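You operate a simulated robot arm through the tools that you are given. There is no shell and no other tool. Be economical: measure what you need, move in short steps, check, and stop when the job is done.

Carry out the task below with a simulated two-armed robot. There is one attempt and no reset: what you move stays moved.

Task
Shut the garage door, bolt it and turn the lock handle.
Fine: the door goes all the way down; slide both its bolts home.

It is judged by the outcome, as a careful person would: the job done as asked, and still so three seconds after it is handed in. It fails if anything else is knocked over, pushed out of place, dropped, spilled or broken.

Robot
Two 7-joint arms with two-finger parallel grippers on one trunk, on a base that drives. Base frame: it is fixed to the floor where the robot stands at the start and does not move with it; the origin is under the middle of the robot, x ahead of it, y to its left, z up. Units: m, degrees, N and s.
The left shoulder is at the start at [0.06, 0.143, 0.961], the right one opposite. With the tool pointing down near the work surface each hand reaches from about 0.26 to 0.7 m from the robot's upright axis, wherever it stands, measured 20 degrees to its own side. Places, roughly: bolt with the blue knob [0.1, -0.7, 1.1]; bolt with the red knob [1.9, 0.7, 1.1]; garage door [1, 0, 1.3]; lock handle [1, 0, 1.2]. Payload 1.57 kg a hand.
Tool frame (each hand has its own): the origin (TCP) lies between the finger pads and is the grasp point; the fingertips stand 0.03 m ahead of it; z points along the fingers, y is the line along which they close. The gripper opens to 0.11 m. The fingers are 0.024 m wide and 0.012 m thick; the gripper's body (0.048 by 0.112 m) begins 0.078 m behind the TCP.
Orientation is that of the tool frame in the base frame, as [roll, pitch, yaw] about the fixed x, y, z axes, in that order (R = Rz(yaw) Ry(pitch) Rx(roll)). With the fingers straight down and closing along the base's y, the tool's x points along the base's -x, its y along +y and its z along -z.

Tools
- The arms move only by the tool move_arm. It takes "left_plan", "right_plan" or both (then of equal length, played together; a hand with none holds still); each is a list of rows, each a list of 7 numbers: the shift along the base's x, y, z in m, then the turn, a rotation vector about the base's x, y, z in degrees, then the gripper command, from -1 (fully open) to 1 (shut), values between in proportion. In form: [[x, y, z, ax, ay, az, claw], ...]. A call has 1 to 10 rows; each row is the pose to reach, as a shift and turn from the pose commanded when the call began. Each row takes 0.2 s and may step no farther than 0.05 m and 8.6 degrees from the row before; otherwise, or with a gripper value out of range, the whole call is refused. Where a pose cannot be reached the arm comes as near as it can. A force on the tool above 40 N (or 10 N above the force at the start of the call, whichever is more), or a blocked arm, ends the call early, and 0.2 s more pass. The fingers move at their own pace (about 0.045 m/s each) and stop on an object; they squeeze with about 43 N. The grip force told is the motor's: it shows also when the fingers shut on nothing. Time passes only in rows, and 0.2 s behind the last, so rows that repeat a pose let the fingers close. The reply holds the time, the measured pose of the TCP, the force on the tool along the base axes, the opening and the grip force, in the units named above and with some noise, with the torque about the TCP (base axes, N m) and any sound that the robot's microphone picked up.
- Cameras (640 x 400 px; columns grow to the right, rows downward): "scene" is now at [0.0363, -0.0435, 1.5758]; the picture's right is [-0.55, -0.83, 0.00], its down [-0.59, 0.39, -0.71] and it looks along [0.59, -0.39, -0.70] (base axes); focal length 249 px, centre (320, 200). "left" rides on the left gripper at [0.07, -0.016, -0.141] in its tool frame; the picture's right is [0.23, 0.97, 0.00], its down [-0.85, 0.20, -0.48] and it looks along [-0.47, 0.11, 0.88] (tool axes); focal length 222 px, centre (320, 200). "right" rides on the right gripper at [0.07, 0.016, -0.141] in its tool frame; the picture's right is [-0.23, 0.97, 0.00], its down [-0.86, -0.20, -0.48] and it looks along [-0.47, -0.11, 0.88] (tool axes); focal length 222 px, centre (320, 200). There is no depth. A picture from a camera that has moved, and an enlarged one, comes with that camera's place and axes in the base frame and with its lens.
- snapshot(camera): a new picture of that camera. It takes no simulated time.
- lift_body(by): slides the trunk up (or, below 0, down) by that many m; the arms and the scene camera ride with it, the base frame stays. It gives what a move gives, with no picture.
- roll_base(legs): drives the robot by 1 to 6 legs, each [ahead, left, turn to the left] in m, m and degrees, along the robot's own axes; the way and the turn of a leg run together, so that a leg with both is an arc; at most 1.5 m and 180 degrees a leg. The arms and the cameras ride along, it lands a little off, and it stops where it bumps. It gives what a move gives.
- head_to(pan, tilt): turns the head with the scene camera to pan (to the left, within 86 degrees either way) and tilt (down, from -29 to 69), counted from straight ahead of the robot. It gives what a move gives.
- zoom(camera, box): a new picture of the part [left, top, right, bottom] of that camera's present view, enlarged. It takes no simulated time.
- hand_in(): hands the job in; it is judged then, once.

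Go step by step. Nothing tells you exact positions but the pictures and the camera data: compare them with the known pose of the tool, close in by small moves and look again before you grip or let go. The budget is 120 turns and 92 pictures, counting those below and the enlarged ones. Unless the task says otherwise, let go and move clear before handing in.

The tools are called after ">>>" as a command line: name --argument value ..., lists and objects as JSON in quotes. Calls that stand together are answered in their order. move_arm: Moves the arms, as the interface text tells. Its arguments: {"type":"object","properties":{"left_plan":{"type":"array"},"right_plan":{"type":"array"}},"required":[]} The other tools are called the same way: lift_body (by) slides the trunk up or down; roll_base (legs) drives the base; head_to (pan, tilt) turns the head that bears the scene camera; snapshot (camera) takes a picture; zoom (camera, box) takes an enlarged picture of a part of a camera's view; hand_in () hands the job in.

At the start:

```text
clock: 0.0
left_tcp_pos: [0.4703, 0.1777, 1.1188]
left_orientation: [-180.0, 0.0, 179.9]
left_wrist_force: [0.3, -0.3, 0.0]
left_ft_torque: [-0.04, -0.02, -0.01]
left_finger_gap: 0.1098
left_finger_force: 0.0
right_tcp_pos: [0.5403, -0.206, 1.1199]
right_orientation: [-179.9, 0.1, -179.8]
right_wrist_force: [-0.1, 0.3, 0.2]
right_ft_torque: [-0.01, 0.01, -0.02]
right_finger_gap: 0.11
right_finger_force: 0.0
trunk travel left (down, up): [-0.56, 0.03]
robot x, y, heading: [-0.0023, -0.0014, 0.2]
head pan, tilt: [-33.7, 44.8]
```

scene: 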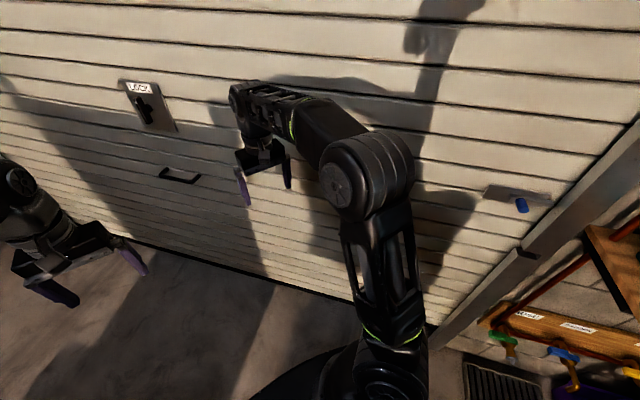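
right: 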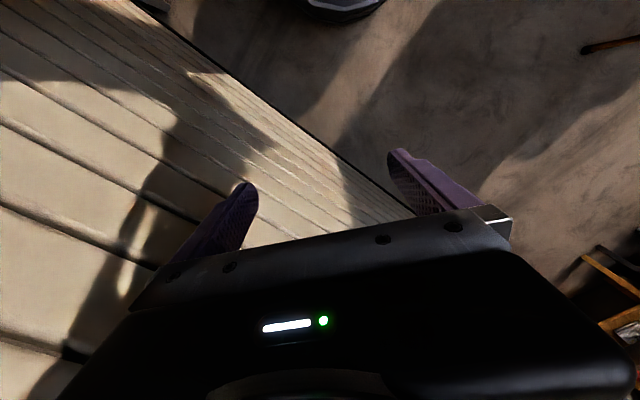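
left: 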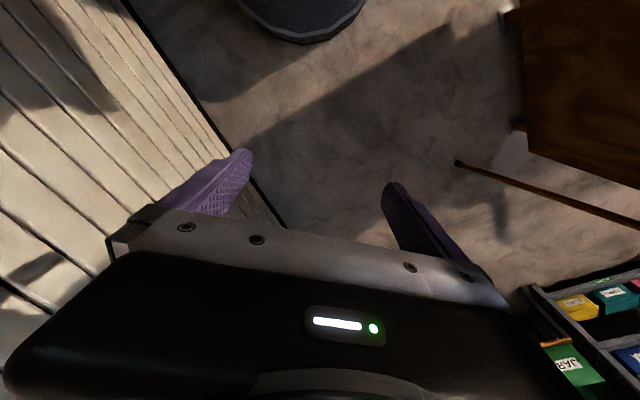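

I see the garage door's inside ahead-right, with a lock plate, a pull handle low down and the blue-knob bolt at the right. I'll look around to understand the whole door first.

>>> head_to --pan -50 --tilt 10

```text
clock: 1.0
left_tcp_pos: [0.4719, 0.1772, 1.1175]
left_orientation: [-179.9, 0.0, 180.0]
left_wrist_force: [-0.5, 0.5, 0.1]
left_ft_torque: [-0.01, -0.01, 0.01]
left_finger_gap: 0.1103
left_finger_force: 0.0
right_tcp_pos: [0.5415, -0.2066, 1.119]
right_orientation: [179.9, 0.0, 179.9]
right_wrist_force: [-0.2, 0.4, 0.4]
right_ft_torque: [0.02, 0.0, 0.02]
right_finger_gap: 0.11
right_finger_force: 0.0
trunk travel left (down, up): [-0.56, 0.03]
robot x, y, heading: [-0.0038, -0.0006, 0.1]
head pan, tilt: [-50.0, 10.0]
```

Taking a picture along the door's normal.

>>> snapshot --camera "scene"

>>> head_to --pan 0 --tilt 30

>>> snapshot --camera "scene"

>>> head_to --pan -60 --tilt 45

>>> snapshot --camera "scene"

```text
88 pictures are left
camera scene: at [0.0284, -0.0695, 1.6304], right [-0.77, -0.64, 0.0], down [-0.11, 0.13, -0.98], along [0.63, -0.75, -0.17], focal length 249 px, centre (320, 200)
```

scene: 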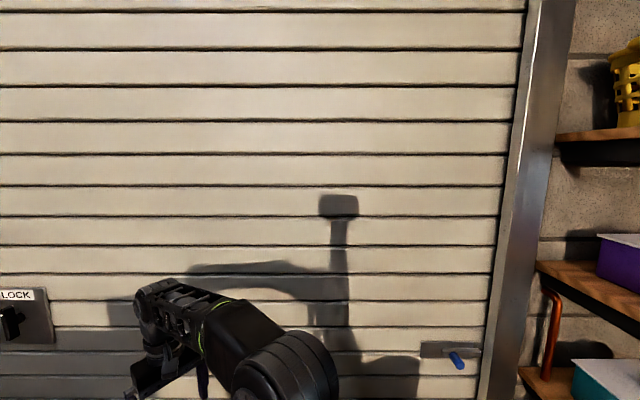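

```text
clock: 2.2
left_tcp_pos: [0.4715, 0.1777, 1.1183]
left_orientation: [180.0, 0.1, 179.9]
left_wrist_force: [-0.2, 0.2, 1.1]
left_ft_torque: [0.01, 0.01, -0.02]
left_finger_gap: 0.1099
left_finger_force: 0.1
right_tcp_pos: [0.5417, -0.2078, 1.1195]
right_orientation: [180.0, 0.1, 179.9]
right_wrist_force: [0.7, -0.4, 1.0]
right_ft_torque: [0.01, -0.02, 0.03]
right_finger_gap: 0.1097
right_finger_force: 0.1
trunk travel left (down, up): [-0.56, 0.03]
robot x, y, heading: [-0.0003, 0.0009, -0.2]
head pan, tilt: [0.0, 30.0]
```

```text
87 pictures are left
camera scene: at [0.059, 0.0016, 1.5982], right [0.0, -1.0, 0.0], down [-0.5, 0.0, -0.87], along [0.87, 0.0, -0.5], focal length 249 px, centre (320, 200)
```

scene: 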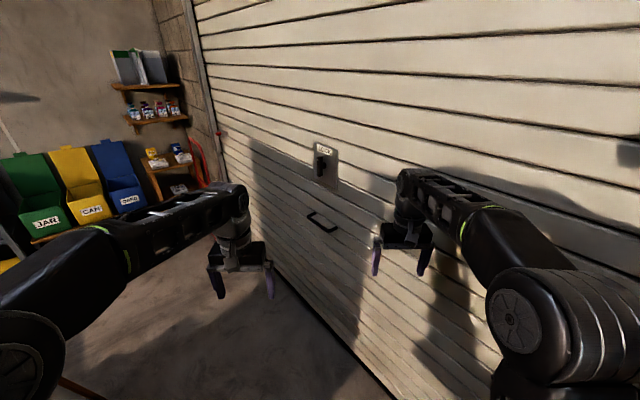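

```text
clock: 3.5
left_tcp_pos: [0.4712, 0.1778, 1.1192]
left_orientation: [-179.9, 0.1, 180.0]
left_wrist_force: [0.1, -0.4, 0.1]
left_ft_torque: [-0.01, 0.0, 0.02]
left_finger_gap: 0.1102
left_finger_force: 0.1
right_tcp_pos: [0.5411, -0.2068, 1.1189]
right_orientation: [-179.9, 0.0, 180.0]
right_wrist_force: [-0.5, 0.3, 0.0]
right_ft_torque: [0.0, -0.02, -0.01]
right_finger_gap: 0.11
right_finger_force: 0.1
trunk travel left (down, up): [-0.56, 0.03]
robot x, y, heading: [-0.0001, -0.0003, -0.1]
head pan, tilt: [-60.0, 45.0]
```

```text
86 pictures are left
camera scene: at [0.0093, -0.0687, 1.5756], right [-0.87, -0.5, 0.0], down [-0.35, 0.61, -0.71], along [0.35, -0.61, -0.71], focal length 249 px, centre (320, 200)
```

scene: 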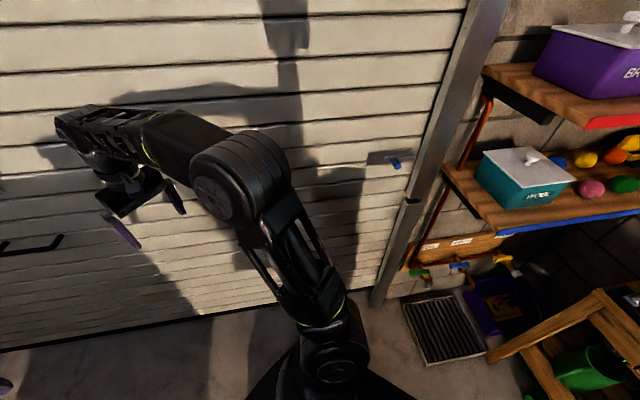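

The door appears about 0.2 m above its closed position, judging by the keeper slot on the rail below the blue bolt. I'll check the floor area before driving.

>>> head_to --pan 40 --tilt 35

>>> snapshot --camera "scene"

>>> head_to --pan -5 --tilt 55

>>> snapshot --camera "scene"

```text
clock: 5.2
left_tcp_pos: [0.4714, 0.1781, 1.119]
left_orientation: [-180.0, 0.0, 180.0]
left_wrist_force: [-0.4, 0.7, -0.5]
left_ft_torque: [-0.03, 0.02, 0.02]
left_finger_gap: 0.1097
left_finger_force: 0.1
right_tcp_pos: [0.5418, -0.2076, 1.1192]
right_orientation: [180.0, 0.0, 179.9]
right_wrist_force: [-0.2, -0.4, 0.5]
right_ft_torque: [-0.04, 0.0, -0.02]
right_finger_gap: 0.1104
right_finger_force: 0.0
trunk travel left (down, up): [-0.56, 0.03]
robot x, y, heading: [-0.0029, -0.0012, 0.0]
head pan, tilt: [40.0, 35.0]
```

```text
85 pictures are left
camera scene: at [0.0361, 0.0583, 1.5904], right [0.64, -0.77, 0.0], down [-0.44, -0.37, -0.82], along [0.63, 0.53, -0.57], focal length 249 px, centre (320, 200)
```

scene: 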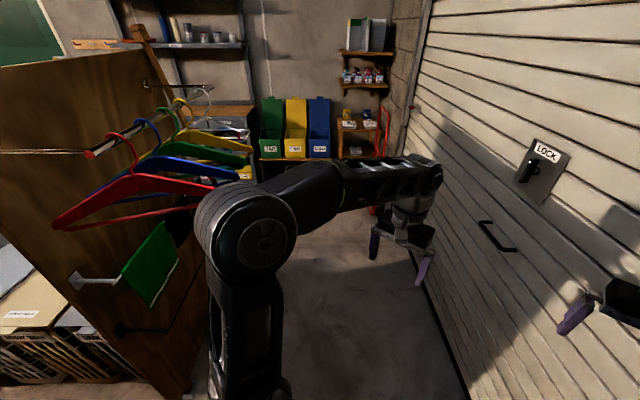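

```text
clock: 6.4
left_tcp_pos: [0.4709, 0.1772, 1.1191]
left_orientation: [180.0, 0.0, 180.0]
left_wrist_force: [1.2, -0.4, -0.1]
left_ft_torque: [0.01, -0.03, -0.03]
left_finger_gap: 0.1101
left_finger_force: 0.0
right_tcp_pos: [0.541, -0.2068, 1.1188]
right_orientation: [179.9, 0.1, 180.0]
right_wrist_force: [0.3, -0.2, -0.8]
right_ft_torque: [0.0, 0.01, -0.01]
right_finger_gap: 0.1101
right_finger_force: 0.2
trunk travel left (down, up): [-0.56, 0.03]
robot x, y, heading: [0.0002, -0.0008, 0.0]
head pan, tilt: [-5.0, 55.0]
```

```text
84 pictures are left
camera scene: at [0.0404, -0.0045, 1.5621], right [-0.09, -1.0, 0.0], down [-0.82, 0.07, -0.57], along [0.57, -0.05, -0.82], focal length 249 px, centre (320, 200)
```

scene: 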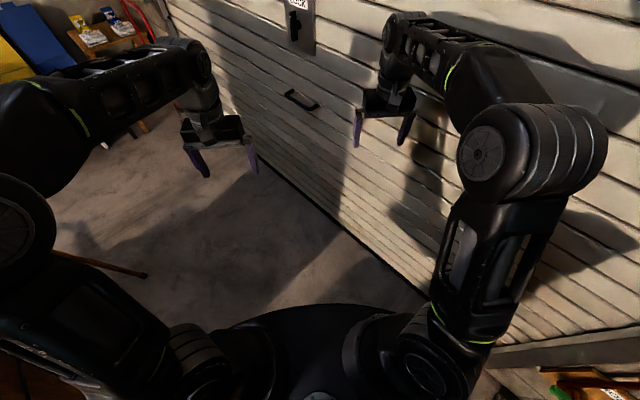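

A wardrobe with hangers sits to the left, so I need care. First draw both hands back a bit, then turn to face the door.

>>> move_arm --right_plan '[[-0.04, 0, 0, 0, 0, 0, -1], [-0.08, 0, 0, 0, 0, 0, -1], [-0.12, 0.02, 0, 0, 0, 0, -1], [-0.14, 0.03, 0, 0, 0, 0, -1]]' --left_plan '[[-0.03, 0, 0, 0, 0, 0, -1], [-0.06, 0, 0, 0, 0, 0, -1], [-0.08, -0.0, 0, 0, 0, 0, -1], [-0.08, -0.0, 0, 0, 0, 0, -1]]'

>>> roll_base --legs '[[0, 0, -50]]'

>>> head_to --pan 65 --tilt 35

>>> snapshot --camera "scene"

>>> head_to --pan 0 --tilt 40

>>> snapshot --camera "scene"

```text
clock: 7.4
left_tcp_pos: [0.3888, 0.1781, 1.1191]
left_orientation: [-179.9, 0.0, 179.9]
left_wrist_force: [-0.2, -0.1, 0.4]
left_ft_torque: [0.02, 0.02, 0.01]
left_finger_gap: 0.1101
left_finger_force: 0.0
right_tcp_pos: [0.4016, -0.1764, 1.1182]
right_orientation: [-180.0, 0.1, 180.0]
right_wrist_force: [0.1, 0.4, 0.6]
right_ft_torque: [-0.01, -0.03, 0.01]
right_finger_gap: 0.1102
right_finger_force: 0.0
trunk travel left (down, up): [-0.56, 0.03]
robot x, y, heading: [0.0003, -0.0009, -0.0]
head pan, tilt: [-5.0, 55.0]
```

```text
clock: 10.0
left_tcp_pos: [0.3905, -0.1744, 1.1195]
left_orientation: [179.9, 0.0, 131.3]
left_wrist_force: [0.5, 0.0, 0.8]
left_ft_torque: [-0.01, 0.03, -0.02]
left_finger_gap: 0.11
left_finger_force: 0.0
right_tcp_pos: [0.1327, -0.4186, 1.1197]
right_orientation: [-180.0, 0.1, 131.4]
right_wrist_force: [-0.3, -1.1, -0.6]
right_ft_torque: [0.04, 0.01, -0.04]
right_finger_gap: 0.1101
right_finger_force: 0.0
trunk travel left (down, up): [-0.56, 0.03]
robot x, y, heading: [0.0024, 0.0033, -48.9]
head pan, tilt: [-5.0, 55.0]
```

```text
clock: 11.4
left_tcp_pos: [0.3916, -0.1743, 1.1187]
left_orientation: [-179.9, -0.1, 131.3]
left_wrist_force: [0.6, -0.3, 0.7]
left_ft_torque: [0.01, 0.0, 0.02]
left_finger_gap: 0.11
left_finger_force: 0.1
right_tcp_pos: [0.132, -0.4197, 1.1196]
right_orientation: [179.9, 0.1, 131.3]
right_wrist_force: [1.2, -1.0, -0.9]
right_ft_torque: [0.01, 0.0, -0.01]
right_finger_gap: 0.1098
right_finger_force: 0.1
trunk travel left (down, up): [-0.56, 0.03]
robot x, y, heading: [-0.0003, 0.0025, -48.9]
head pan, tilt: [65.0, 35.0]
```

```text
83 pictures are left
camera scene: at [0.0632, 0.0488, 1.5903], right [0.28, -0.96, 0.0], down [-0.55, -0.16, -0.82], along [0.79, 0.23, -0.57], focal length 249 px, centre (320, 200)
```

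scene: 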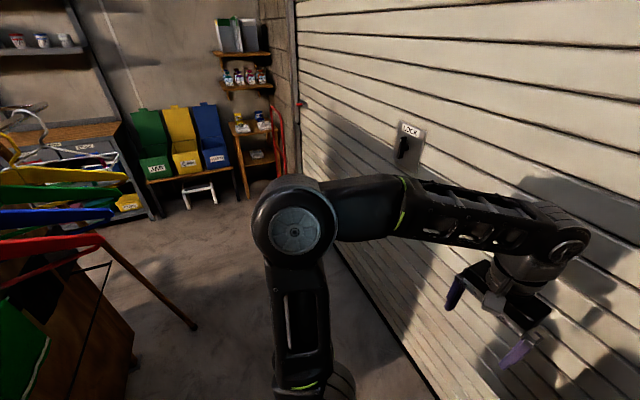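

```text
clock: 12.7
left_tcp_pos: [0.3905, -0.1747, 1.1182]
left_orientation: [-180.0, 0.1, 131.3]
left_wrist_force: [-0.5, 0.2, 0.0]
left_ft_torque: [-0.01, 0.01, -0.01]
left_finger_gap: 0.1101
left_finger_force: 0.1
right_tcp_pos: [0.1334, -0.4178, 1.119]
right_orientation: [-180.0, 0.2, 131.3]
right_wrist_force: [-0.6, -0.9, 0.6]
right_ft_torque: [0.02, -0.01, 0.0]
right_finger_gap: 0.1097
right_finger_force: 0.0
trunk travel left (down, up): [-0.56, 0.03]
robot x, y, heading: [0.002, -0.0018, -48.5]
head pan, tilt: [0.0, 40.0]
```

```text
82 pictures are left
camera scene: at [0.0348, -0.0396, 1.5828], right [-0.75, -0.66, 0.0], down [-0.42, 0.48, -0.77], along [0.51, -0.57, -0.64], focal length 249 px, centre (320, 200)
```

scene: 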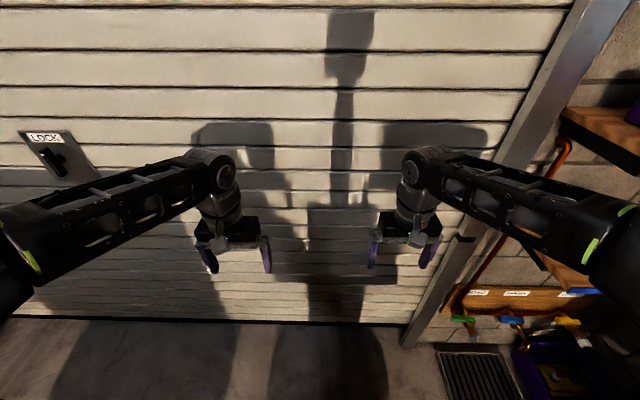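

The door's normal is at about −50° and its bottom edge hangs about 0.2 m above the floor. I'll slide left along the door in stages, keeping clear of the hangers behind-left.

>>> roll_base --legs '[[0.06, 0.35, -1]]'

>>> head_to --pan 84 --tilt 35

>>> snapshot --camera "scene"

```text
clock: 15.0
left_tcp_pos: [0.6931, 0.004, 1.1186]
left_orientation: [179.9, 0.0, 130.2]
left_wrist_force: [0.7, -0.1, -0.1]
left_ft_torque: [0.0, 0.0, 0.01]
left_finger_gap: 0.1102
left_finger_force: 0.1
right_tcp_pos: [0.4313, -0.2349, 1.119]
right_orientation: [-179.9, 0.1, 130.1]
right_wrist_force: [0.0, -0.4, 1.2]
right_ft_torque: [0.01, 0.05, -0.03]
right_finger_gap: 0.11
right_finger_force: 0.1
trunk travel left (down, up): [-0.56, 0.03]
robot x, y, heading: [0.3056, 0.1848, -49.8]
head pan, tilt: [0.0, 40.0]
```

```text
clock: 16.6
left_tcp_pos: [0.6923, 0.0029, 1.118]
left_orientation: [-180.0, 0.0, 130.2]
left_wrist_force: [0.3, 0.4, 0.2]
left_ft_torque: [-0.01, -0.02, -0.01]
left_finger_gap: 0.1099
left_finger_force: 0.1
right_tcp_pos: [0.4308, -0.2344, 1.1202]
right_orientation: [179.9, 0.1, 130.2]
right_wrist_force: [0.2, 0.5, -0.4]
right_ft_torque: [-0.01, 0.0, 0.01]
right_finger_gap: 0.11
right_finger_force: 0.0
trunk travel left (down, up): [-0.56, 0.03]
robot x, y, heading: [0.3065, 0.1827, -49.8]
head pan, tilt: [84.0, 35.0]
```

```text
81 pictures are left
camera scene: at [0.3573, 0.2589, 1.5904], right [0.56, -0.83, 0.0], down [-0.47, -0.32, -0.82], along [0.68, 0.46, -0.57], focal length 249 px, centre (320, 200)
```

scene: 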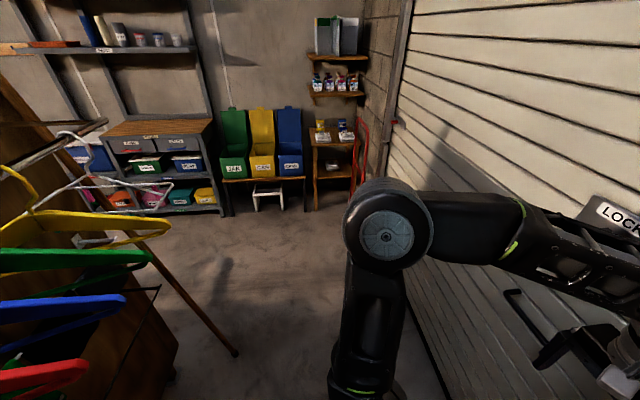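

Triangulated hanger tips at about (0.32,0.53) to (0.43,0.63), z≈1.3, i.e. close behind me if I go further left. I'll stop short, using the left arm to reach the pull handle.

>>> roll_base --legs '[[0.01, 0.17, 0]]'

>>> head_to --pan 30 --tilt 40

>>> snapshot --camera "scene"

```text
clock: 18.1
left_tcp_pos: [0.8319, 0.1089, 1.1186]
left_orientation: [-179.9, 0.0, 130.2]
left_wrist_force: [-0.1, 0.3, 0.0]
left_ft_torque: [-0.02, 0.01, -0.02]
left_finger_gap: 0.11
left_finger_force: 0.0
right_tcp_pos: [0.5693, -0.1305, 1.1194]
right_orientation: [-179.8, 0.1, 130.2]
right_wrist_force: [0.5, 0.4, 0.2]
right_ft_torque: [0.01, 0.0, 0.03]
right_finger_gap: 0.1105
right_finger_force: 0.1
trunk travel left (down, up): [-0.56, 0.03]
robot x, y, heading: [0.4447, 0.2896, -49.8]
head pan, tilt: [84.0, 35.0]
```

```text
clock: 19.3
left_tcp_pos: [0.831, 0.1089, 1.1192]
left_orientation: [-179.9, 0.1, 130.3]
left_wrist_force: [0.3, 0.2, -0.1]
left_ft_torque: [0.01, 0.01, -0.02]
left_finger_gap: 0.11
left_finger_force: 0.0
right_tcp_pos: [0.5691, -0.1318, 1.1189]
right_orientation: [180.0, 0.1, 130.3]
right_wrist_force: [-0.3, 0.5, 0.2]
right_ft_torque: [0.01, 0.0, -0.02]
right_finger_gap: 0.1097
right_finger_force: 0.0
trunk travel left (down, up): [-0.56, 0.03]
robot x, y, heading: [0.4425, 0.2869, -49.7]
head pan, tilt: [30.0, 40.0]
```

```text
80 pictures are left
camera scene: at [0.5037, 0.2855, 1.5828], right [-0.34, -0.94, 0.0], down [-0.61, 0.22, -0.77], along [0.72, -0.26, -0.64], focal length 249 px, centre (320, 200)
```

scene: 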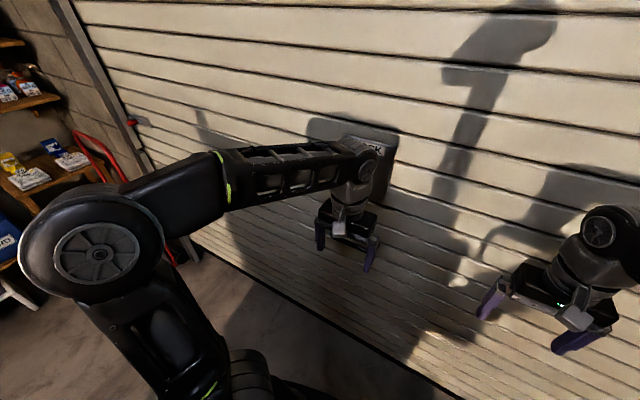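

The left hand sits in front of the lock plate; I'll rotate it so the fingers point at the door with the closing line vertical, and lower it toward the pull handle.

>>> move_arm --left_plan '[[0, 0, -0.01, -6.8, 0.6, 4.85, -1], [0, 0, -0.02, -13.6, 1.2, 9.7, -1], [0, 0, -0.03, -20.4, 1.8, 14.5, -1], [0, 0, -0.04, -27.2, 2.4, 19.3, -1], [0, 0, -0.05, -34, 3, 24.2, -1], [0, 0, -0.06, -40.8, 3.6, 29, -1], [0, 0, -0.07, -47.6, 4.2, 33.8, -1], [0, 0, -0.08, -54.4, 4.8, 38.6, -1]]'

>>> snapshot --camera "scene"

```text
clock: 21.1
left_tcp_pos: [0.8929, 0.0755, 1.0734]
left_orientation: [-129.1, 18.8, -178.9]
left_wrist_force: [-0.4, 0.7, -0.4]
left_ft_torque: [0.01, 0.02, -0.03]
left_finger_gap: 0.1101
left_finger_force: 0.0
left hand out of reach, approached as far as the arm can: row 6, 7, 8
right_tcp_pos: [0.5704, -0.1311, 1.1192]
right_orientation: [-180.0, 0.1, 130.3]
right_wrist_force: [0.7, 0.6, -0.3]
right_ft_torque: [0.0, 0.01, -0.01]
right_finger_gap: 0.1101
right_finger_force: 0.1
trunk travel left (down, up): [-0.56, 0.03]
robot x, y, heading: [0.4455, 0.292, -49.9]
head pan, tilt: [30.0, 40.0]
```

```text
79 pictures are left
camera scene: at [0.5048, 0.2855, 1.5828], right [-0.34, -0.94, 0.0], down [-0.61, 0.22, -0.77], along [0.72, -0.26, -0.64], focal length 249 px, centre (320, 200)
```

scene: 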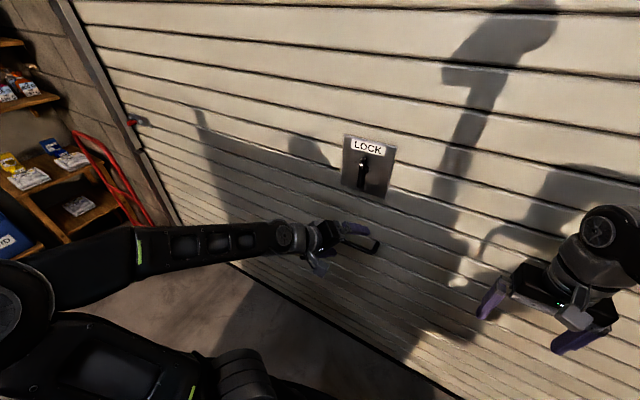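

The arm is cramped here (too close to the door). I'll back off diagonally to the right, away from hangers, then take a 45°-down forward grip orientation.

>>> roll_base --legs '[[-0.14, 0, 0], [0, -0.12, 0]]'

>>> head_to --pan 35 --tilt 35

>>> snapshot --camera "scene"

>>> snapshot --camera "left"

```text
clock: 22.4
left_tcp_pos: [0.8199, 0.1629, 1.0756]
left_orientation: [-129.1, 18.9, -178.8]
left_wrist_force: [0.2, 0.6, 0.1]
left_ft_torque: [0.0, 0.01, -0.01]
left_finger_gap: 0.1097
left_finger_force: 0.1
right_tcp_pos: [0.4976, -0.0447, 1.121]
right_orientation: [180.0, 0.2, 130.4]
right_wrist_force: [0.0, 0.7, -0.3]
right_ft_torque: [-0.05, -0.05, -0.01]
right_finger_gap: 0.1098
right_finger_force: 0.0
trunk travel left (down, up): [-0.56, 0.03]
robot x, y, heading: [0.372, 0.3746, -49.6]
head pan, tilt: [30.0, 40.0]
stopped in leg 1: the robot was blocked; the commanded pose is now the measured one
```

```text
clock: 23.0
left_tcp_pos: [0.8217, 0.1618, 1.0738]
left_orientation: [-129.1, 18.9, -178.9]
left_wrist_force: [0.0, 0.1, 0.2]
left_ft_torque: [0.02, 0.0, 0.01]
left_finger_gap: 0.1099
left_finger_force: 0.0
right_tcp_pos: [0.4988, -0.0475, 1.119]
right_orientation: [180.0, 0.1, 130.2]
right_wrist_force: [0.2, -0.2, -0.6]
right_ft_torque: [0.01, 0.01, -0.01]
right_finger_gap: 0.11
right_finger_force: 0.0
trunk travel left (down, up): [-0.56, 0.03]
robot x, y, heading: [0.373, 0.3787, -49.7]
head pan, tilt: [35.0, 35.0]
```

```text
78 pictures are left
camera scene: at [0.4375, 0.3757, 1.5903], right [-0.25, -0.97, 0.0], down [-0.56, 0.15, -0.82], along [0.79, -0.21, -0.57], focal length 249 px, centre (320, 200)
```

scene: 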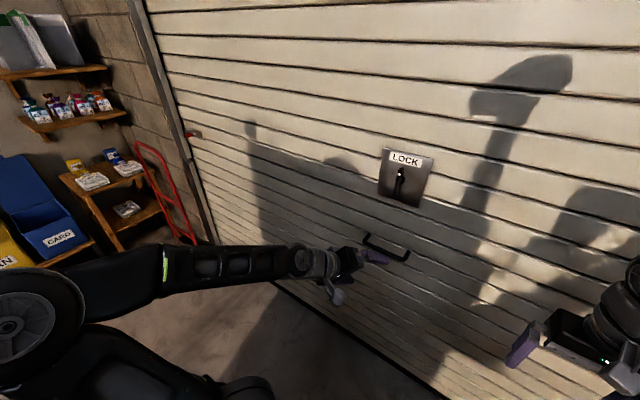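

```text
77 pictures are left
camera left: at [0.7202, 0.2586, 1.1461], right [0.02, 0.61, -0.79], down [0.75, 0.51, 0.42], along [0.66, -0.6, -0.45], focal length 222 px, centre (320, 200)
```

left: 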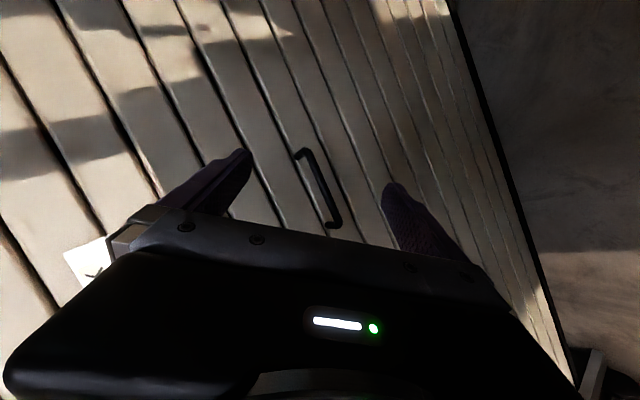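

The base was blocked while reversing, so I touched something behind. I'll move slightly forward and look left-behind.

>>> roll_base --legs '[[0.03, -0.02, 0]]'

>>> head_to --pan 86 --tilt 50

>>> snapshot --camera "scene"

>>> head_to --pan -86 --tilt 50

>>> snapshot --camera "scene"

```text
clock: 23.9
left_tcp_pos: [0.8258, 0.1235, 1.0732]
left_orientation: [-129.2, 18.9, -178.8]
left_wrist_force: [0.1, 0.3, -1.0]
left_ft_torque: [0.02, 0.01, -0.02]
left_finger_gap: 0.1101
left_finger_force: 0.0
right_tcp_pos: [0.5041, -0.0834, 1.1181]
right_orientation: [180.0, 0.0, 130.2]
right_wrist_force: [-0.3, -0.4, -0.4]
right_ft_torque: [0.04, 0.02, -0.01]
right_finger_gap: 0.1097
right_finger_force: 0.0
trunk travel left (down, up): [-0.56, 0.03]
robot x, y, heading: [0.3784, 0.3392, -49.7]
head pan, tilt: [35.0, 35.0]
```

```text
clock: 25.1
left_tcp_pos: [0.8258, 0.1244, 1.0729]
left_orientation: [-129.1, 18.9, -178.8]
left_wrist_force: [-0.4, -0.2, 0.0]
left_ft_torque: [0.02, 0.03, 0.01]
left_finger_gap: 0.1101
left_finger_force: 0.1
right_tcp_pos: [0.5039, -0.0829, 1.1192]
right_orientation: [-180.0, 0.1, 130.3]
right_wrist_force: [-0.9, -0.5, 0.2]
right_ft_torque: [0.0, 0.01, -0.03]
right_finger_gap: 0.1101
right_finger_force: 0.1
trunk travel left (down, up): [-0.56, 0.03]
robot x, y, heading: [0.3779, 0.3339, -49.5]
head pan, tilt: [85.9, 50.0]
```

```text
76 pictures are left
camera scene: at [0.419, 0.4082, 1.5687], right [0.59, -0.81, 0.0], down [-0.62, -0.45, -0.64], along [0.52, 0.38, -0.77], focal length 249 px, centre (320, 200)
```

scene: 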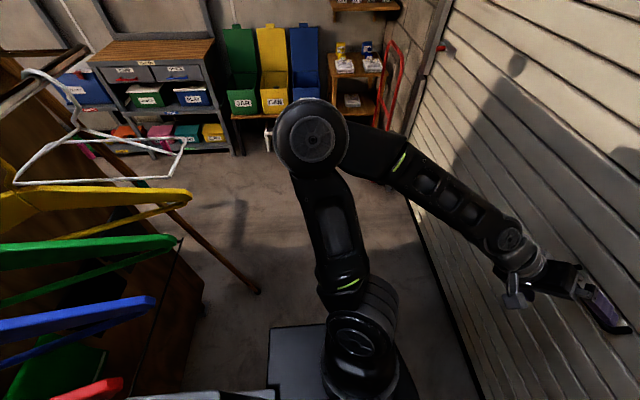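

```text
clock: 27.7
left_tcp_pos: [0.826, 0.1254, 1.0743]
left_orientation: [-129.0, 18.8, -179.0]
left_wrist_force: [0.5, 0.1, 0.2]
left_ft_torque: [0.0, 0.01, -0.01]
left_finger_gap: 0.1101
left_finger_force: 0.0
right_tcp_pos: [0.5032, -0.0819, 1.1197]
right_orientation: [-180.0, 0.0, 130.4]
right_wrist_force: [-0.3, -0.2, -0.1]
right_ft_torque: [0.0, -0.02, 0.0]
right_finger_gap: 0.1099
right_finger_force: 0.0
trunk travel left (down, up): [-0.56, 0.03]
robot x, y, heading: [0.3779, 0.3388, -49.8]
head pan, tilt: [-85.9, 50.0]
```

```text
75 pictures are left
camera scene: at [0.3018, 0.3088, 1.5686], right [-0.7, 0.71, 0.0], down [0.55, 0.54, -0.64], along [-0.46, -0.45, -0.77], focal length 249 px, centre (320, 200)
```

scene: 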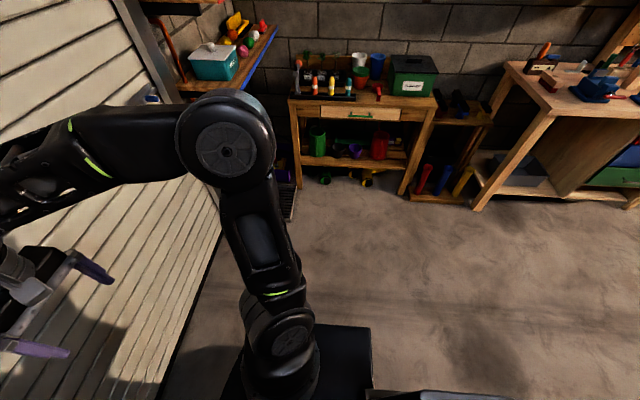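

Hangers still hang in place; the red one is next to my back. I'll shift right first, clear of it, then back.

>>> roll_base --legs '[[0.02, -0.14, 0], [-0.1, -0.04, 0]]'

>>> head_to --pan 86 --tilt 50

>>> snapshot --camera "scene"

```text
clock: 29.8
left_tcp_pos: [0.6354, 0.0729, 1.0747]
left_orientation: [-128.9, 19.0, -178.8]
left_wrist_force: [-0.8, 0.6, -0.1]
left_ft_torque: [-0.01, -0.02, 0.06]
left_finger_gap: 0.1102
left_finger_force: 0.0
right_tcp_pos: [0.3147, -0.1347, 1.1198]
right_orientation: [-179.9, 0.2, 130.2]
right_wrist_force: [-0.2, 0.1, 0.2]
right_ft_torque: [0.0, -0.01, 0.0]
right_finger_gap: 0.1102
right_finger_force: 0.0
trunk travel left (down, up): [-0.56, 0.03]
robot x, y, heading: [0.1897, 0.2841, -49.9]
head pan, tilt: [-85.9, 50.0]
```

```text
clock: 32.4
left_tcp_pos: [0.6377, 0.0722, 1.0744]
left_orientation: [-129.2, 18.9, -178.9]
left_wrist_force: [-0.3, -0.3, 0.2]
left_ft_torque: [-0.04, 0.02, -0.02]
left_finger_gap: 0.11
left_finger_force: 0.0
right_tcp_pos: [0.3157, -0.1335, 1.1186]
right_orientation: [-180.0, 0.2, 130.3]
right_wrist_force: [-0.6, -0.7, -0.2]
right_ft_torque: [0.01, -0.02, -0.02]
right_finger_gap: 0.1099
right_finger_force: 0.0
trunk travel left (down, up): [-0.56, 0.03]
robot x, y, heading: [0.1897, 0.2847, -49.9]
head pan, tilt: [85.9, 50.0]
```

```text
74 pictures are left
camera scene: at [0.2313, 0.3553, 1.5686], right [0.59, -0.81, 0.0], down [-0.62, -0.45, -0.64], along [0.52, 0.38, -0.77], focal length 249 px, centre (320, 200)
```

scene: 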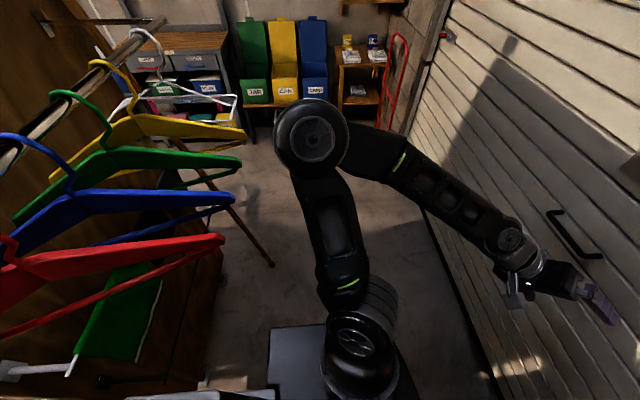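

Hangers all look undisturbed. From two views I place the pull bar's middle near (0.96, 0.006, 0.962). Moving the left hand to 0.11 m short of it with fingers horizontal and closing vertically.

>>> move_arm --left_plan '[[0.02, 0.003, -0.016, -6.2, 0.5, 4.4, -1], [0.055, 0.006, -0.032, -12.3, 0.9, 8.8, -1], [0.09, 0.009, -0.048, -18.5, 1.4, 13.2, -1], [0.13, 0.012, -0.064, -24.6, 1.9, 17.5, -1], [0.17, 0.015, -0.08, -30.8, 2.4, 21.9, -1], [0.21, 0.018, -0.096, -36.9, 2.8, 26.3, -1], [0.249, 0.022, -0.112, -43.1, 3.3, 30.7, -1]]'

>>> head_to --pan 35 --tilt 35

>>> snapshot --camera "scene"

>>> snapshot --camera "left"

```text
clock: 34.0
left_tcp_pos: [0.8915, 0.0919, 0.9594]
left_orientation: [-90.1, 0.0, -139.9]
left_wrist_force: [-0.2, -0.4, -0.4]
left_ft_torque: [0.03, 0.0, 0.02]
left_finger_gap: 0.1099
left_finger_force: 0.1
left hand out of reach, approached as far as the arm can: row 1, 2
right_tcp_pos: [0.3165, -0.1365, 1.1189]
right_orientation: [180.0, -0.1, 130.2]
right_wrist_force: [0.1, -0.1, -0.2]
right_ft_torque: [0.02, 0.01, 0.0]
right_finger_gap: 0.1101
right_finger_force: 0.0
trunk travel left (down, up): [-0.56, 0.03]
robot x, y, heading: [0.19, 0.2842, -49.6]
head pan, tilt: [85.9, 50.0]
```

```text
clock: 35.2
left_tcp_pos: [0.8894, 0.0926, 0.9597]
left_orientation: [-90.0, 0.2, -139.9]
left_wrist_force: [0.4, -0.7, -0.4]
left_ft_torque: [0.01, -0.02, 0.01]
left_finger_gap: 0.1102
left_finger_force: 0.1
right_tcp_pos: [0.3161, -0.1353, 1.1184]
right_orientation: [-180.0, 0.2, 130.2]
right_wrist_force: [-0.1, 0.5, 0.1]
right_ft_torque: [-0.01, 0.0, 0.03]
right_finger_gap: 0.11
right_finger_force: 0.1
trunk travel left (down, up): [-0.56, 0.03]
robot x, y, heading: [0.1891, 0.2857, -49.7]
head pan, tilt: [35.0, 35.0]
```

```text
73 pictures are left
camera scene: at [0.2545, 0.2875, 1.5903], right [-0.25, -0.97, 0.0], down [-0.56, 0.15, -0.82], along [0.79, -0.21, -0.57], focal length 249 px, centre (320, 200)
```

scene: 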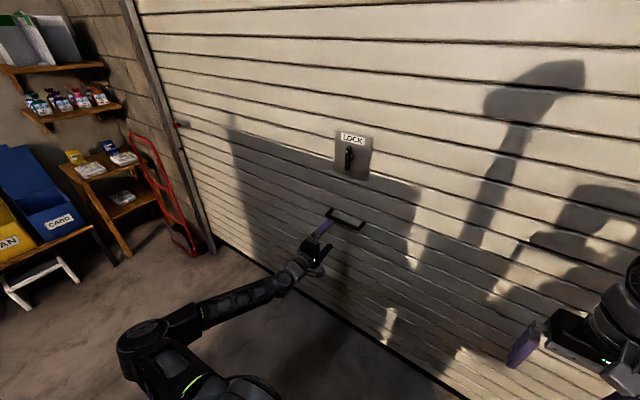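

```text
72 pictures are left
camera left: at [0.7453, 0.1568, 0.975], right [-0.17, -0.14, -0.97], down [0.35, 0.92, -0.2], along [0.92, -0.37, -0.11], focal length 222 px, centre (320, 200)
```

left: 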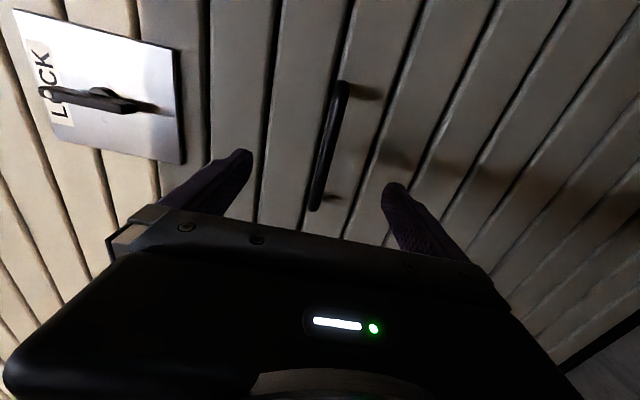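

The bar is between the open fingers in the wrist view; refined position (0.972, −0.006, 0.949). Advancing 0.10 m along the door normal.

>>> move_arm --left_plan '[[0.022, -0.026, -0.009, 0, 0, 0, -1], [0.043, -0.052, -0.009, 0, 0, 0, -1], [0.064, -0.077, -0.009, 0, 0, 0, -1]]'

>>> snapshot --camera "left"

```text
clock: 36.0
left_tcp_pos: [0.9533, 0.0154, 0.9505]
left_orientation: [-90.1, 0.1, -139.9]
left_wrist_force: [-0.3, 0.1, 0.0]
left_ft_torque: [0.0, 0.0, 0.0]
left_finger_gap: 0.1102
left_finger_force: 0.0
right_tcp_pos: [0.3152, -0.1359, 1.1183]
right_orientation: [-179.9, 0.0, 130.4]
right_wrist_force: [0.5, 0.6, -0.2]
right_ft_torque: [-0.03, -0.01, 0.02]
right_finger_gap: 0.1098
right_finger_force: 0.0
trunk travel left (down, up): [-0.56, 0.03]
robot x, y, heading: [0.1904, 0.2821, -49.7]
head pan, tilt: [35.0, 35.0]
```

```text
71 pictures are left
camera left: at [0.8089, 0.0791, 0.9666], right [-0.17, -0.14, -0.97], down [0.35, 0.92, -0.2], along [0.92, -0.37, -0.11], focal length 222 px, centre (320, 200)
```

left: 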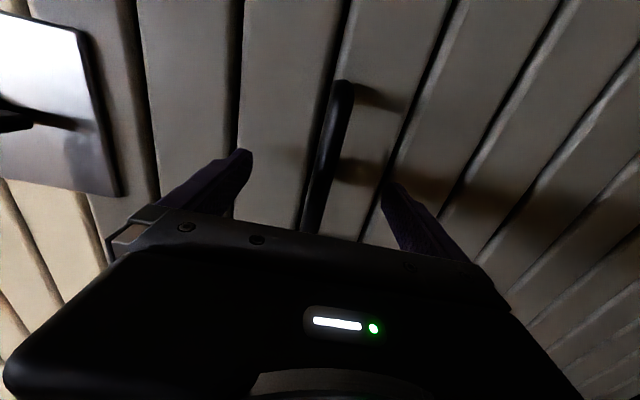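

The bar passes through the grasp point; a 1 cm nudge forward and close.

>>> move_arm --left_plan '[[0.006, -0.008, 0, 0, 0, 0, -1], [0.006, -0.008, 0, 0, 0, 0, 1], [0.006, -0.008, 0, 0, 0, 0, 1], [0.006, -0.008, 0, 0, 0, 0, 1], [0.006, -0.008, 0, 0, 0, 0, 1], [0.006, -0.008, 0, 0, 0, 0, 1], [0.006, -0.008, 0, 0, 0, 0, 1], [0.006, -0.008, 0, 0, 0, 0, 1], [0.006, -0.008, 0, 0, 0, 0, 1]]'

>>> snapshot --camera "left"

```text
clock: 38.0
left_tcp_pos: [0.9584, 0.0085, 0.9509]
left_orientation: [-90.2, 0.2, -139.9]
left_wrist_force: [-4.4, 1.9, -10.4]
left_ft_torque: [-0.01, 0.14, 0.12]
left_finger_gap: 0.0157
left_finger_force: 31.8
right_tcp_pos: [0.3152, -0.1356, 1.1193]
right_orientation: [180.0, 0.0, 130.3]
right_wrist_force: [0.5, 0.0, -0.4]
right_ft_torque: [-0.02, 0.02, 0.02]
right_finger_gap: 0.1098
right_finger_force: 0.0
trunk travel left (down, up): [-0.56, 0.03]
robot x, y, heading: [0.1904, 0.2819, -49.8]
head pan, tilt: [35.0, 35.0]
```

```text
70 pictures are left
camera left: at [0.8136, 0.072, 0.9663], right [-0.17, -0.14, -0.97], down [0.35, 0.92, -0.2], along [0.92, -0.37, -0.11], focal length 222 px, centre (320, 200)
```

left: 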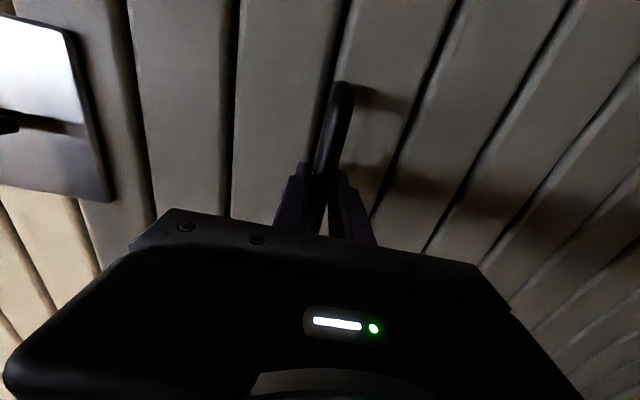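

The bar is gripped. Pulling down gradually and watching the force.

>>> move_arm --left_plan '[[0, 0, -0.01, 0, 0, 0, 1], [0, 0, -0.02, 0, 0, 0, 1], [0, 0, -0.03, 0, 0, 0, 1], [0, 0, -0.04, 0, 0, 0, 1], [0, 0, -0.05, 0, 0, 0, 1], [0, 0, -0.06, 0, 0, 0, 1]]'

```text
clock: 39.4
left_tcp_pos: [0.9583, 0.0084, 0.893]
left_orientation: [-90.1, 0.1, -139.9]
left_wrist_force: [4.9, -7.3, 3.0]
left_ft_torque: [-0.05, 0.07, 0.74]
left_finger_gap: 0.0157
left_finger_force: 31.2
right_tcp_pos: [0.3156, -0.1359, 1.1182]
right_orientation: [-180.0, 0.1, 130.3]
right_wrist_force: [0.2, -0.3, 0.2]
right_ft_torque: [0.01, 0.0, 0.0]
right_finger_gap: 0.1101
right_finger_force: 0.0
trunk travel left (down, up): [-0.56, 0.03]
robot x, y, heading: [0.1913, 0.2806, -49.6]
head pan, tilt: [35.0, 35.0]
```

The door follows with little force. Continuing down.

>>> move_arm --left_plan '[[0, 0, -0.015, 0, 0, 0, 1], [0, 0, -0.03, 0, 0, 0, 1], [0, 0, -0.045, 0, 0, 0, 1], [0, 0, -0.06, 0, 0, 0, 1], [0, 0, -0.075, 0, 0, 0, 1], [0, 0, -0.09, 0, 0, 0, 1], [0, 0, -0.1, 0, 0, 0, 1]]'

>>> head_to --pan -40 --tilt 40

>>> snapshot --camera "scene"

```text
clock: 41.0
left_tcp_pos: [0.9575, 0.0079, 0.7928]
left_orientation: [-90.1, 0.2, -139.9]
left_wrist_force: [19.0, -4.5, 3.0]
left_ft_torque: [-0.05, -0.02, 0.36]
left_finger_gap: 0.0156
left_finger_force: 31.5
right_tcp_pos: [0.3167, -0.1362, 1.1192]
right_orientation: [-179.8, -0.1, 130.2]
right_wrist_force: [-0.3, -0.3, -0.4]
right_ft_torque: [0.03, 0.01, -0.01]
right_finger_gap: 0.1101
right_finger_force: 0.0
trunk travel left (down, up): [-0.56, 0.03]
robot x, y, heading: [0.1922, 0.2833, -49.8]
head pan, tilt: [35.0, 35.0]
```

```text
clock: 42.5
left_tcp_pos: [0.9573, 0.0076, 0.7924]
left_orientation: [-90.0, 0.1, -139.8]
left_wrist_force: [21.8, 0.6, 0.8]
left_ft_torque: [-0.04, 0.06, 0.53]
left_finger_gap: 0.016
left_finger_force: 31.7
right_tcp_pos: [0.3167, -0.1361, 1.1183]
right_orientation: [-179.9, 0.1, 130.3]
right_wrist_force: [0.2, -0.4, 0.4]
right_ft_torque: [-0.01, 0.02, -0.03]
right_finger_gap: 0.1101
right_finger_force: 0.0
trunk travel left (down, up): [-0.56, 0.03]
robot x, y, heading: [0.1887, 0.2873, -49.8]
head pan, tilt: [-40.0, 40.0]
```

```text
69 pictures are left
camera scene: at [0.1722, 0.2248, 1.5828], right [-1.0, -0.01, 0.0], down [-0.01, 0.64, -0.77], along [0.0, -0.77, -0.64], focal length 249 px, centre (320, 200)
```

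scene: 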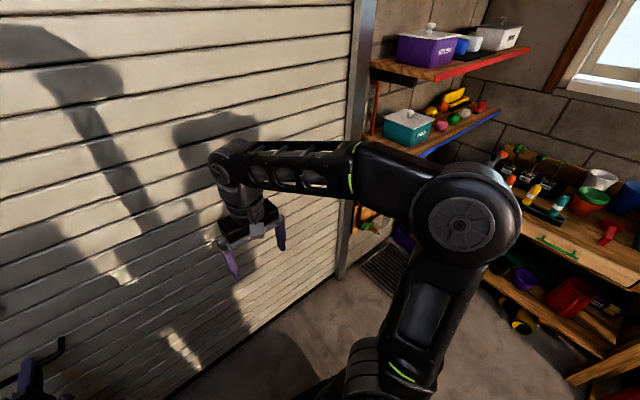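

The gap at the bottom looks small now. Continue down slowly until it stops.

>>> move_arm --left_plan '[[0.002, 0, -0.01, 0, 0, 0, 1], [0.003, 0, -0.02, 0, 0, 0, 1], [0.003, 0, -0.03, 0, 0, 0, 1], [0.003, 0, -0.04, 0, 0, 0, 1], [0.003, 0, -0.05, 0, 0, 0, 1], [0.003, 0, -0.06, 0, 0, 0, 1], [0.003, 0, -0.07, 0, 0, 0, 1]]'

```text
clock: 44.1
left_tcp_pos: [0.9473, 0.0189, 0.7797]
left_orientation: [-89.6, 0.1, -140.0]
left_wrist_force: [15.2, -23.1, 21.4]
left_ft_torque: [-0.56, 0.09, 0.18]
left_finger_gap: 0.016
left_finger_force: 31.6
left hand out of reach, approached as far as the arm can: row 2, 3, 4, 5, 6, 7
right_tcp_pos: [0.3154, -0.1374, 1.1192]
right_orientation: [-179.9, 0.1, 130.2]
right_wrist_force: [0.4, -0.3, -0.3]
right_ft_torque: [0.01, -0.05, -0.01]
right_finger_gap: 0.11
right_finger_force: 0.1
trunk travel left (down, up): [-0.56, 0.03]
robot x, y, heading: [0.193, 0.2849, -49.6]
head pan, tilt: [-40.0, 40.0]
```

The arm is at its reach limit; I'll use the trunk to go lower, which carries the hand along.

>>> lift_body --by -0.03

```text
clock: 44.5
left_tcp_pos: [0.9469, 0.0194, 0.7799]
left_orientation: [-88.3, 0.2, -140.0]
left_wrist_force: [-13.1, 6.2, 10.3]
left_ft_torque: [-0.45, -0.19, -0.05]
left_finger_gap: 0.0161
left_finger_force: 31.0
right_tcp_pos: [0.3132, -0.1333, 1.1108]
right_orientation: [180.0, 0.2, 130.3]
right_wrist_force: [0.2, 0.2, -0.1]
right_ft_torque: [-0.02, 0.05, 0.04]
right_finger_gap: 0.11
right_finger_force: 0.0
trunk travel left (down, up): [-0.551, 0.039]
robot x, y, heading: [0.192, 0.2835, -49.7]
head pan, tilt: [-40.0, 40.0]
stopped: the force on the tool passed its limit at 51 N (the readings are from after the stop); the commanded pose is now the measured one
```

Blocked with 51 N: the door may be down. Checking the bolt vs. keeper and the bottom edge.

>>> head_to --pan -15 --tilt 45

>>> snapshot --camera "scene"

>>> zoom --camera "scene" --box '[380, 50, 640, 350]'

>>> snapshot --camera "left"

```text
clock: 45.4
left_tcp_pos: [0.9463, 0.0198, 0.7802]
left_orientation: [-88.4, 0.2, -139.9]
left_wrist_force: [-16.5, 7.3, 14.5]
left_ft_torque: [-0.47, -0.08, -0.69]
left_finger_gap: 0.0159
left_finger_force: 31.4
right_tcp_pos: [0.3128, -0.1346, 1.1111]
right_orientation: [180.0, 0.2, 130.3]
right_wrist_force: [-0.5, 0.8, 0.3]
right_ft_torque: [0.04, 0.01, 0.02]
right_finger_gap: 0.1101
right_finger_force: 0.2
trunk travel left (down, up): [-0.551, 0.039]
robot x, y, heading: [0.1927, 0.2882, -49.6]
head pan, tilt: [-15.0, 45.0]
```

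```text
68 pictures are left
camera scene: at [0.2001, 0.2378, 1.567], right [-0.9, -0.43, 0.0], down [-0.3, 0.64, -0.71], along [0.3, -0.64, -0.71], focal length 249 px, centre (320, 200)
```

scene: 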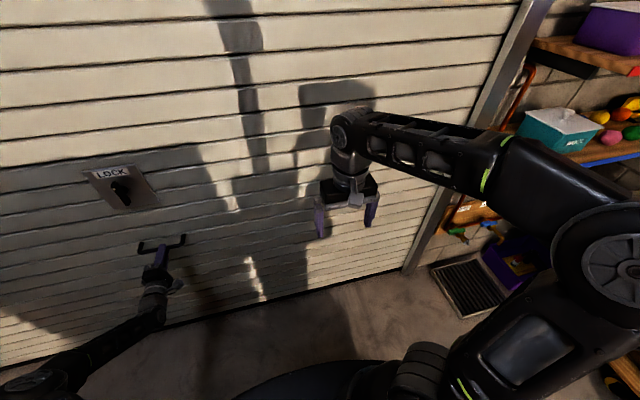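

```text
1.33 times, centred on (510, 200) of scene
camera zoom: at [0.2001, 0.2378, 1.567], right [-0.9, -0.43, 0.0], down [-0.3, 0.64, -0.71], along [0.3, -0.64, -0.71], focal length 332 px, centre (67, 200)
```

zoom: 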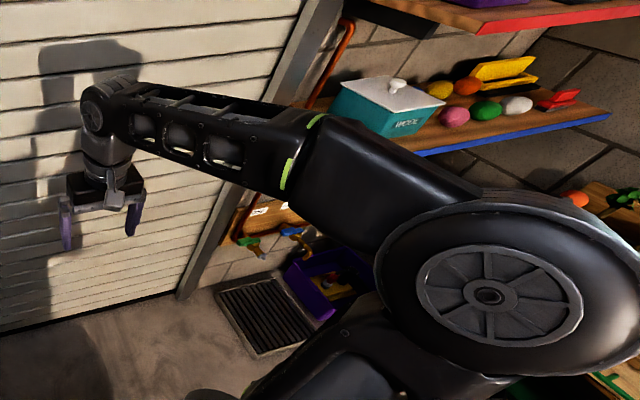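

```text
66 pictures are left
camera left: at [0.802, 0.0839, 0.7904], right [-0.16, -0.16, -0.97], down [0.35, 0.91, -0.21], along [0.92, -0.37, -0.08], focal length 222 px, centre (320, 200)
```

left: 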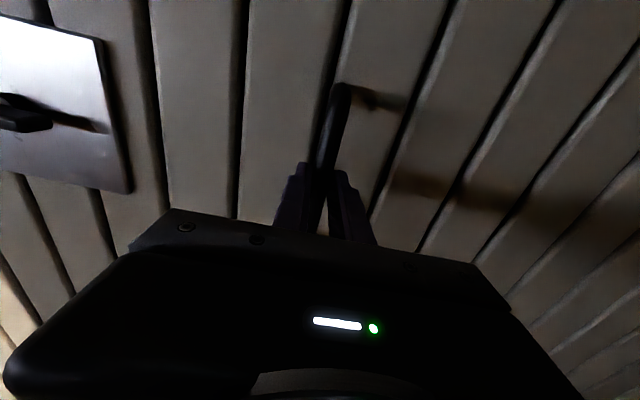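

Geometry suggests the door bottom is on the floor; the grip is intact. I'll lower the right hand to uncover the blue bolt and compare it with its keeper.

>>> move_arm --right_plan '[[0, 0, -0.04, 0, 0, 0, -1], [0, 0, -0.08, 0, 0, 0, -1], [0, 0, -0.12, 0, 0, 0, -1], [0, 0, -0.16, 0, 0, 0, -1], [0, 0, -0.2, 0, 0, 0, -1], [0, 0, -0.24, 0, 0, 0, -1]]'

>>> head_to --pan -35 --tilt 40

>>> snapshot --camera "scene"

```text
clock: 46.8
left_tcp_pos: [0.947, 0.0191, 0.7795]
left_orientation: [-88.5, 0.2, -139.9]
left_wrist_force: [-17.1, 3.2, 16.8]
left_ft_torque: [-0.46, -0.09, -0.08]
left_finger_gap: 0.016
left_finger_force: 31.4
right_tcp_pos: [0.3132, -0.1336, 0.8717]
right_orientation: [180.0, 0.3, 130.3]
right_wrist_force: [0.2, 1.0, -0.2]
right_ft_torque: [-0.01, 0.03, -0.04]
right_finger_gap: 0.1099
right_finger_force: 0.1
trunk travel left (down, up): [-0.551, 0.039]
robot x, y, heading: [0.1916, 0.2861, -49.5]
head pan, tilt: [-15.0, 45.0]
```

```text
clock: 47.6
left_tcp_pos: [0.9471, 0.0193, 0.7799]
left_orientation: [-88.5, 0.2, -139.8]
left_wrist_force: [-16.9, 2.4, 16.8]
left_ft_torque: [-0.45, -0.01, -0.21]
left_finger_gap: 0.0154
left_finger_force: 31.4
right_tcp_pos: [0.314, -0.1347, 0.8731]
right_orientation: [180.0, 0.3, 130.3]
right_wrist_force: [0.4, 0.2, -0.4]
right_ft_torque: [-0.01, 0.02, -0.01]
right_finger_gap: 0.1102
right_finger_force: 0.1
trunk travel left (down, up): [-0.551, 0.039]
robot x, y, heading: [0.1919, 0.2817, -49.5]
head pan, tilt: [-35.0, 40.0]
```

```text
65 pictures are left
camera scene: at [0.173, 0.2263, 1.5741], right [-1.0, -0.09, 0.0], down [-0.06, 0.64, -0.77], along [0.07, -0.76, -0.64], focal length 249 px, centre (320, 200)
```

scene: 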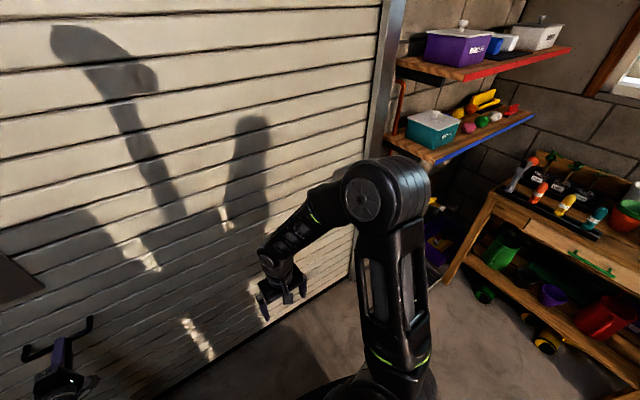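

The elbow still hides it. I'll test whether the door stays down by opening the left fingers while keeping them around the bar.

>>> move_arm --left_plan '[[0, 0, 0, 0, 0, 0, -0.2], [0, 0, 0, 0, 0, 0, -0.2], [0, 0, 0, 0, 0, 0, -0.2], [0, 0, 0, 0, 0, 0, -0.2], [0, 0, 0, 0, 0, 0, -0.2]]'

>>> snapshot --camera "left"

```text
clock: 48.8
left_tcp_pos: [0.9488, 0.0196, 0.7759]
left_orientation: [-88.7, 0.1, -139.9]
left_wrist_force: [0.7, -0.7, 0.0]
left_ft_torque: [0.01, 0.02, 0.0]
left_finger_gap: 0.0661
left_finger_force: 0.1
right_tcp_pos: [0.3163, -0.1338, 0.872]
right_orientation: [-180.0, 0.1, 130.3]
right_wrist_force: [-0.8, -0.7, 0.8]
right_ft_torque: [0.02, -0.03, -0.02]
right_finger_gap: 0.11
right_finger_force: 0.1
trunk travel left (down, up): [-0.551, 0.039]
robot x, y, heading: [0.1884, 0.2813, -49.6]
head pan, tilt: [-35.0, 40.0]
```

```text
64 pictures are left
camera left: at [0.8041, 0.0836, 0.7883], right [-0.16, -0.16, -0.97], down [0.35, 0.91, -0.21], along [0.92, -0.37, -0.09], focal length 222 px, centre (320, 200)
```

left: 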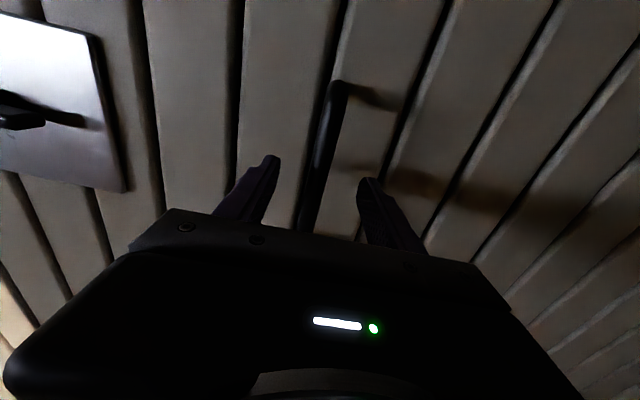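

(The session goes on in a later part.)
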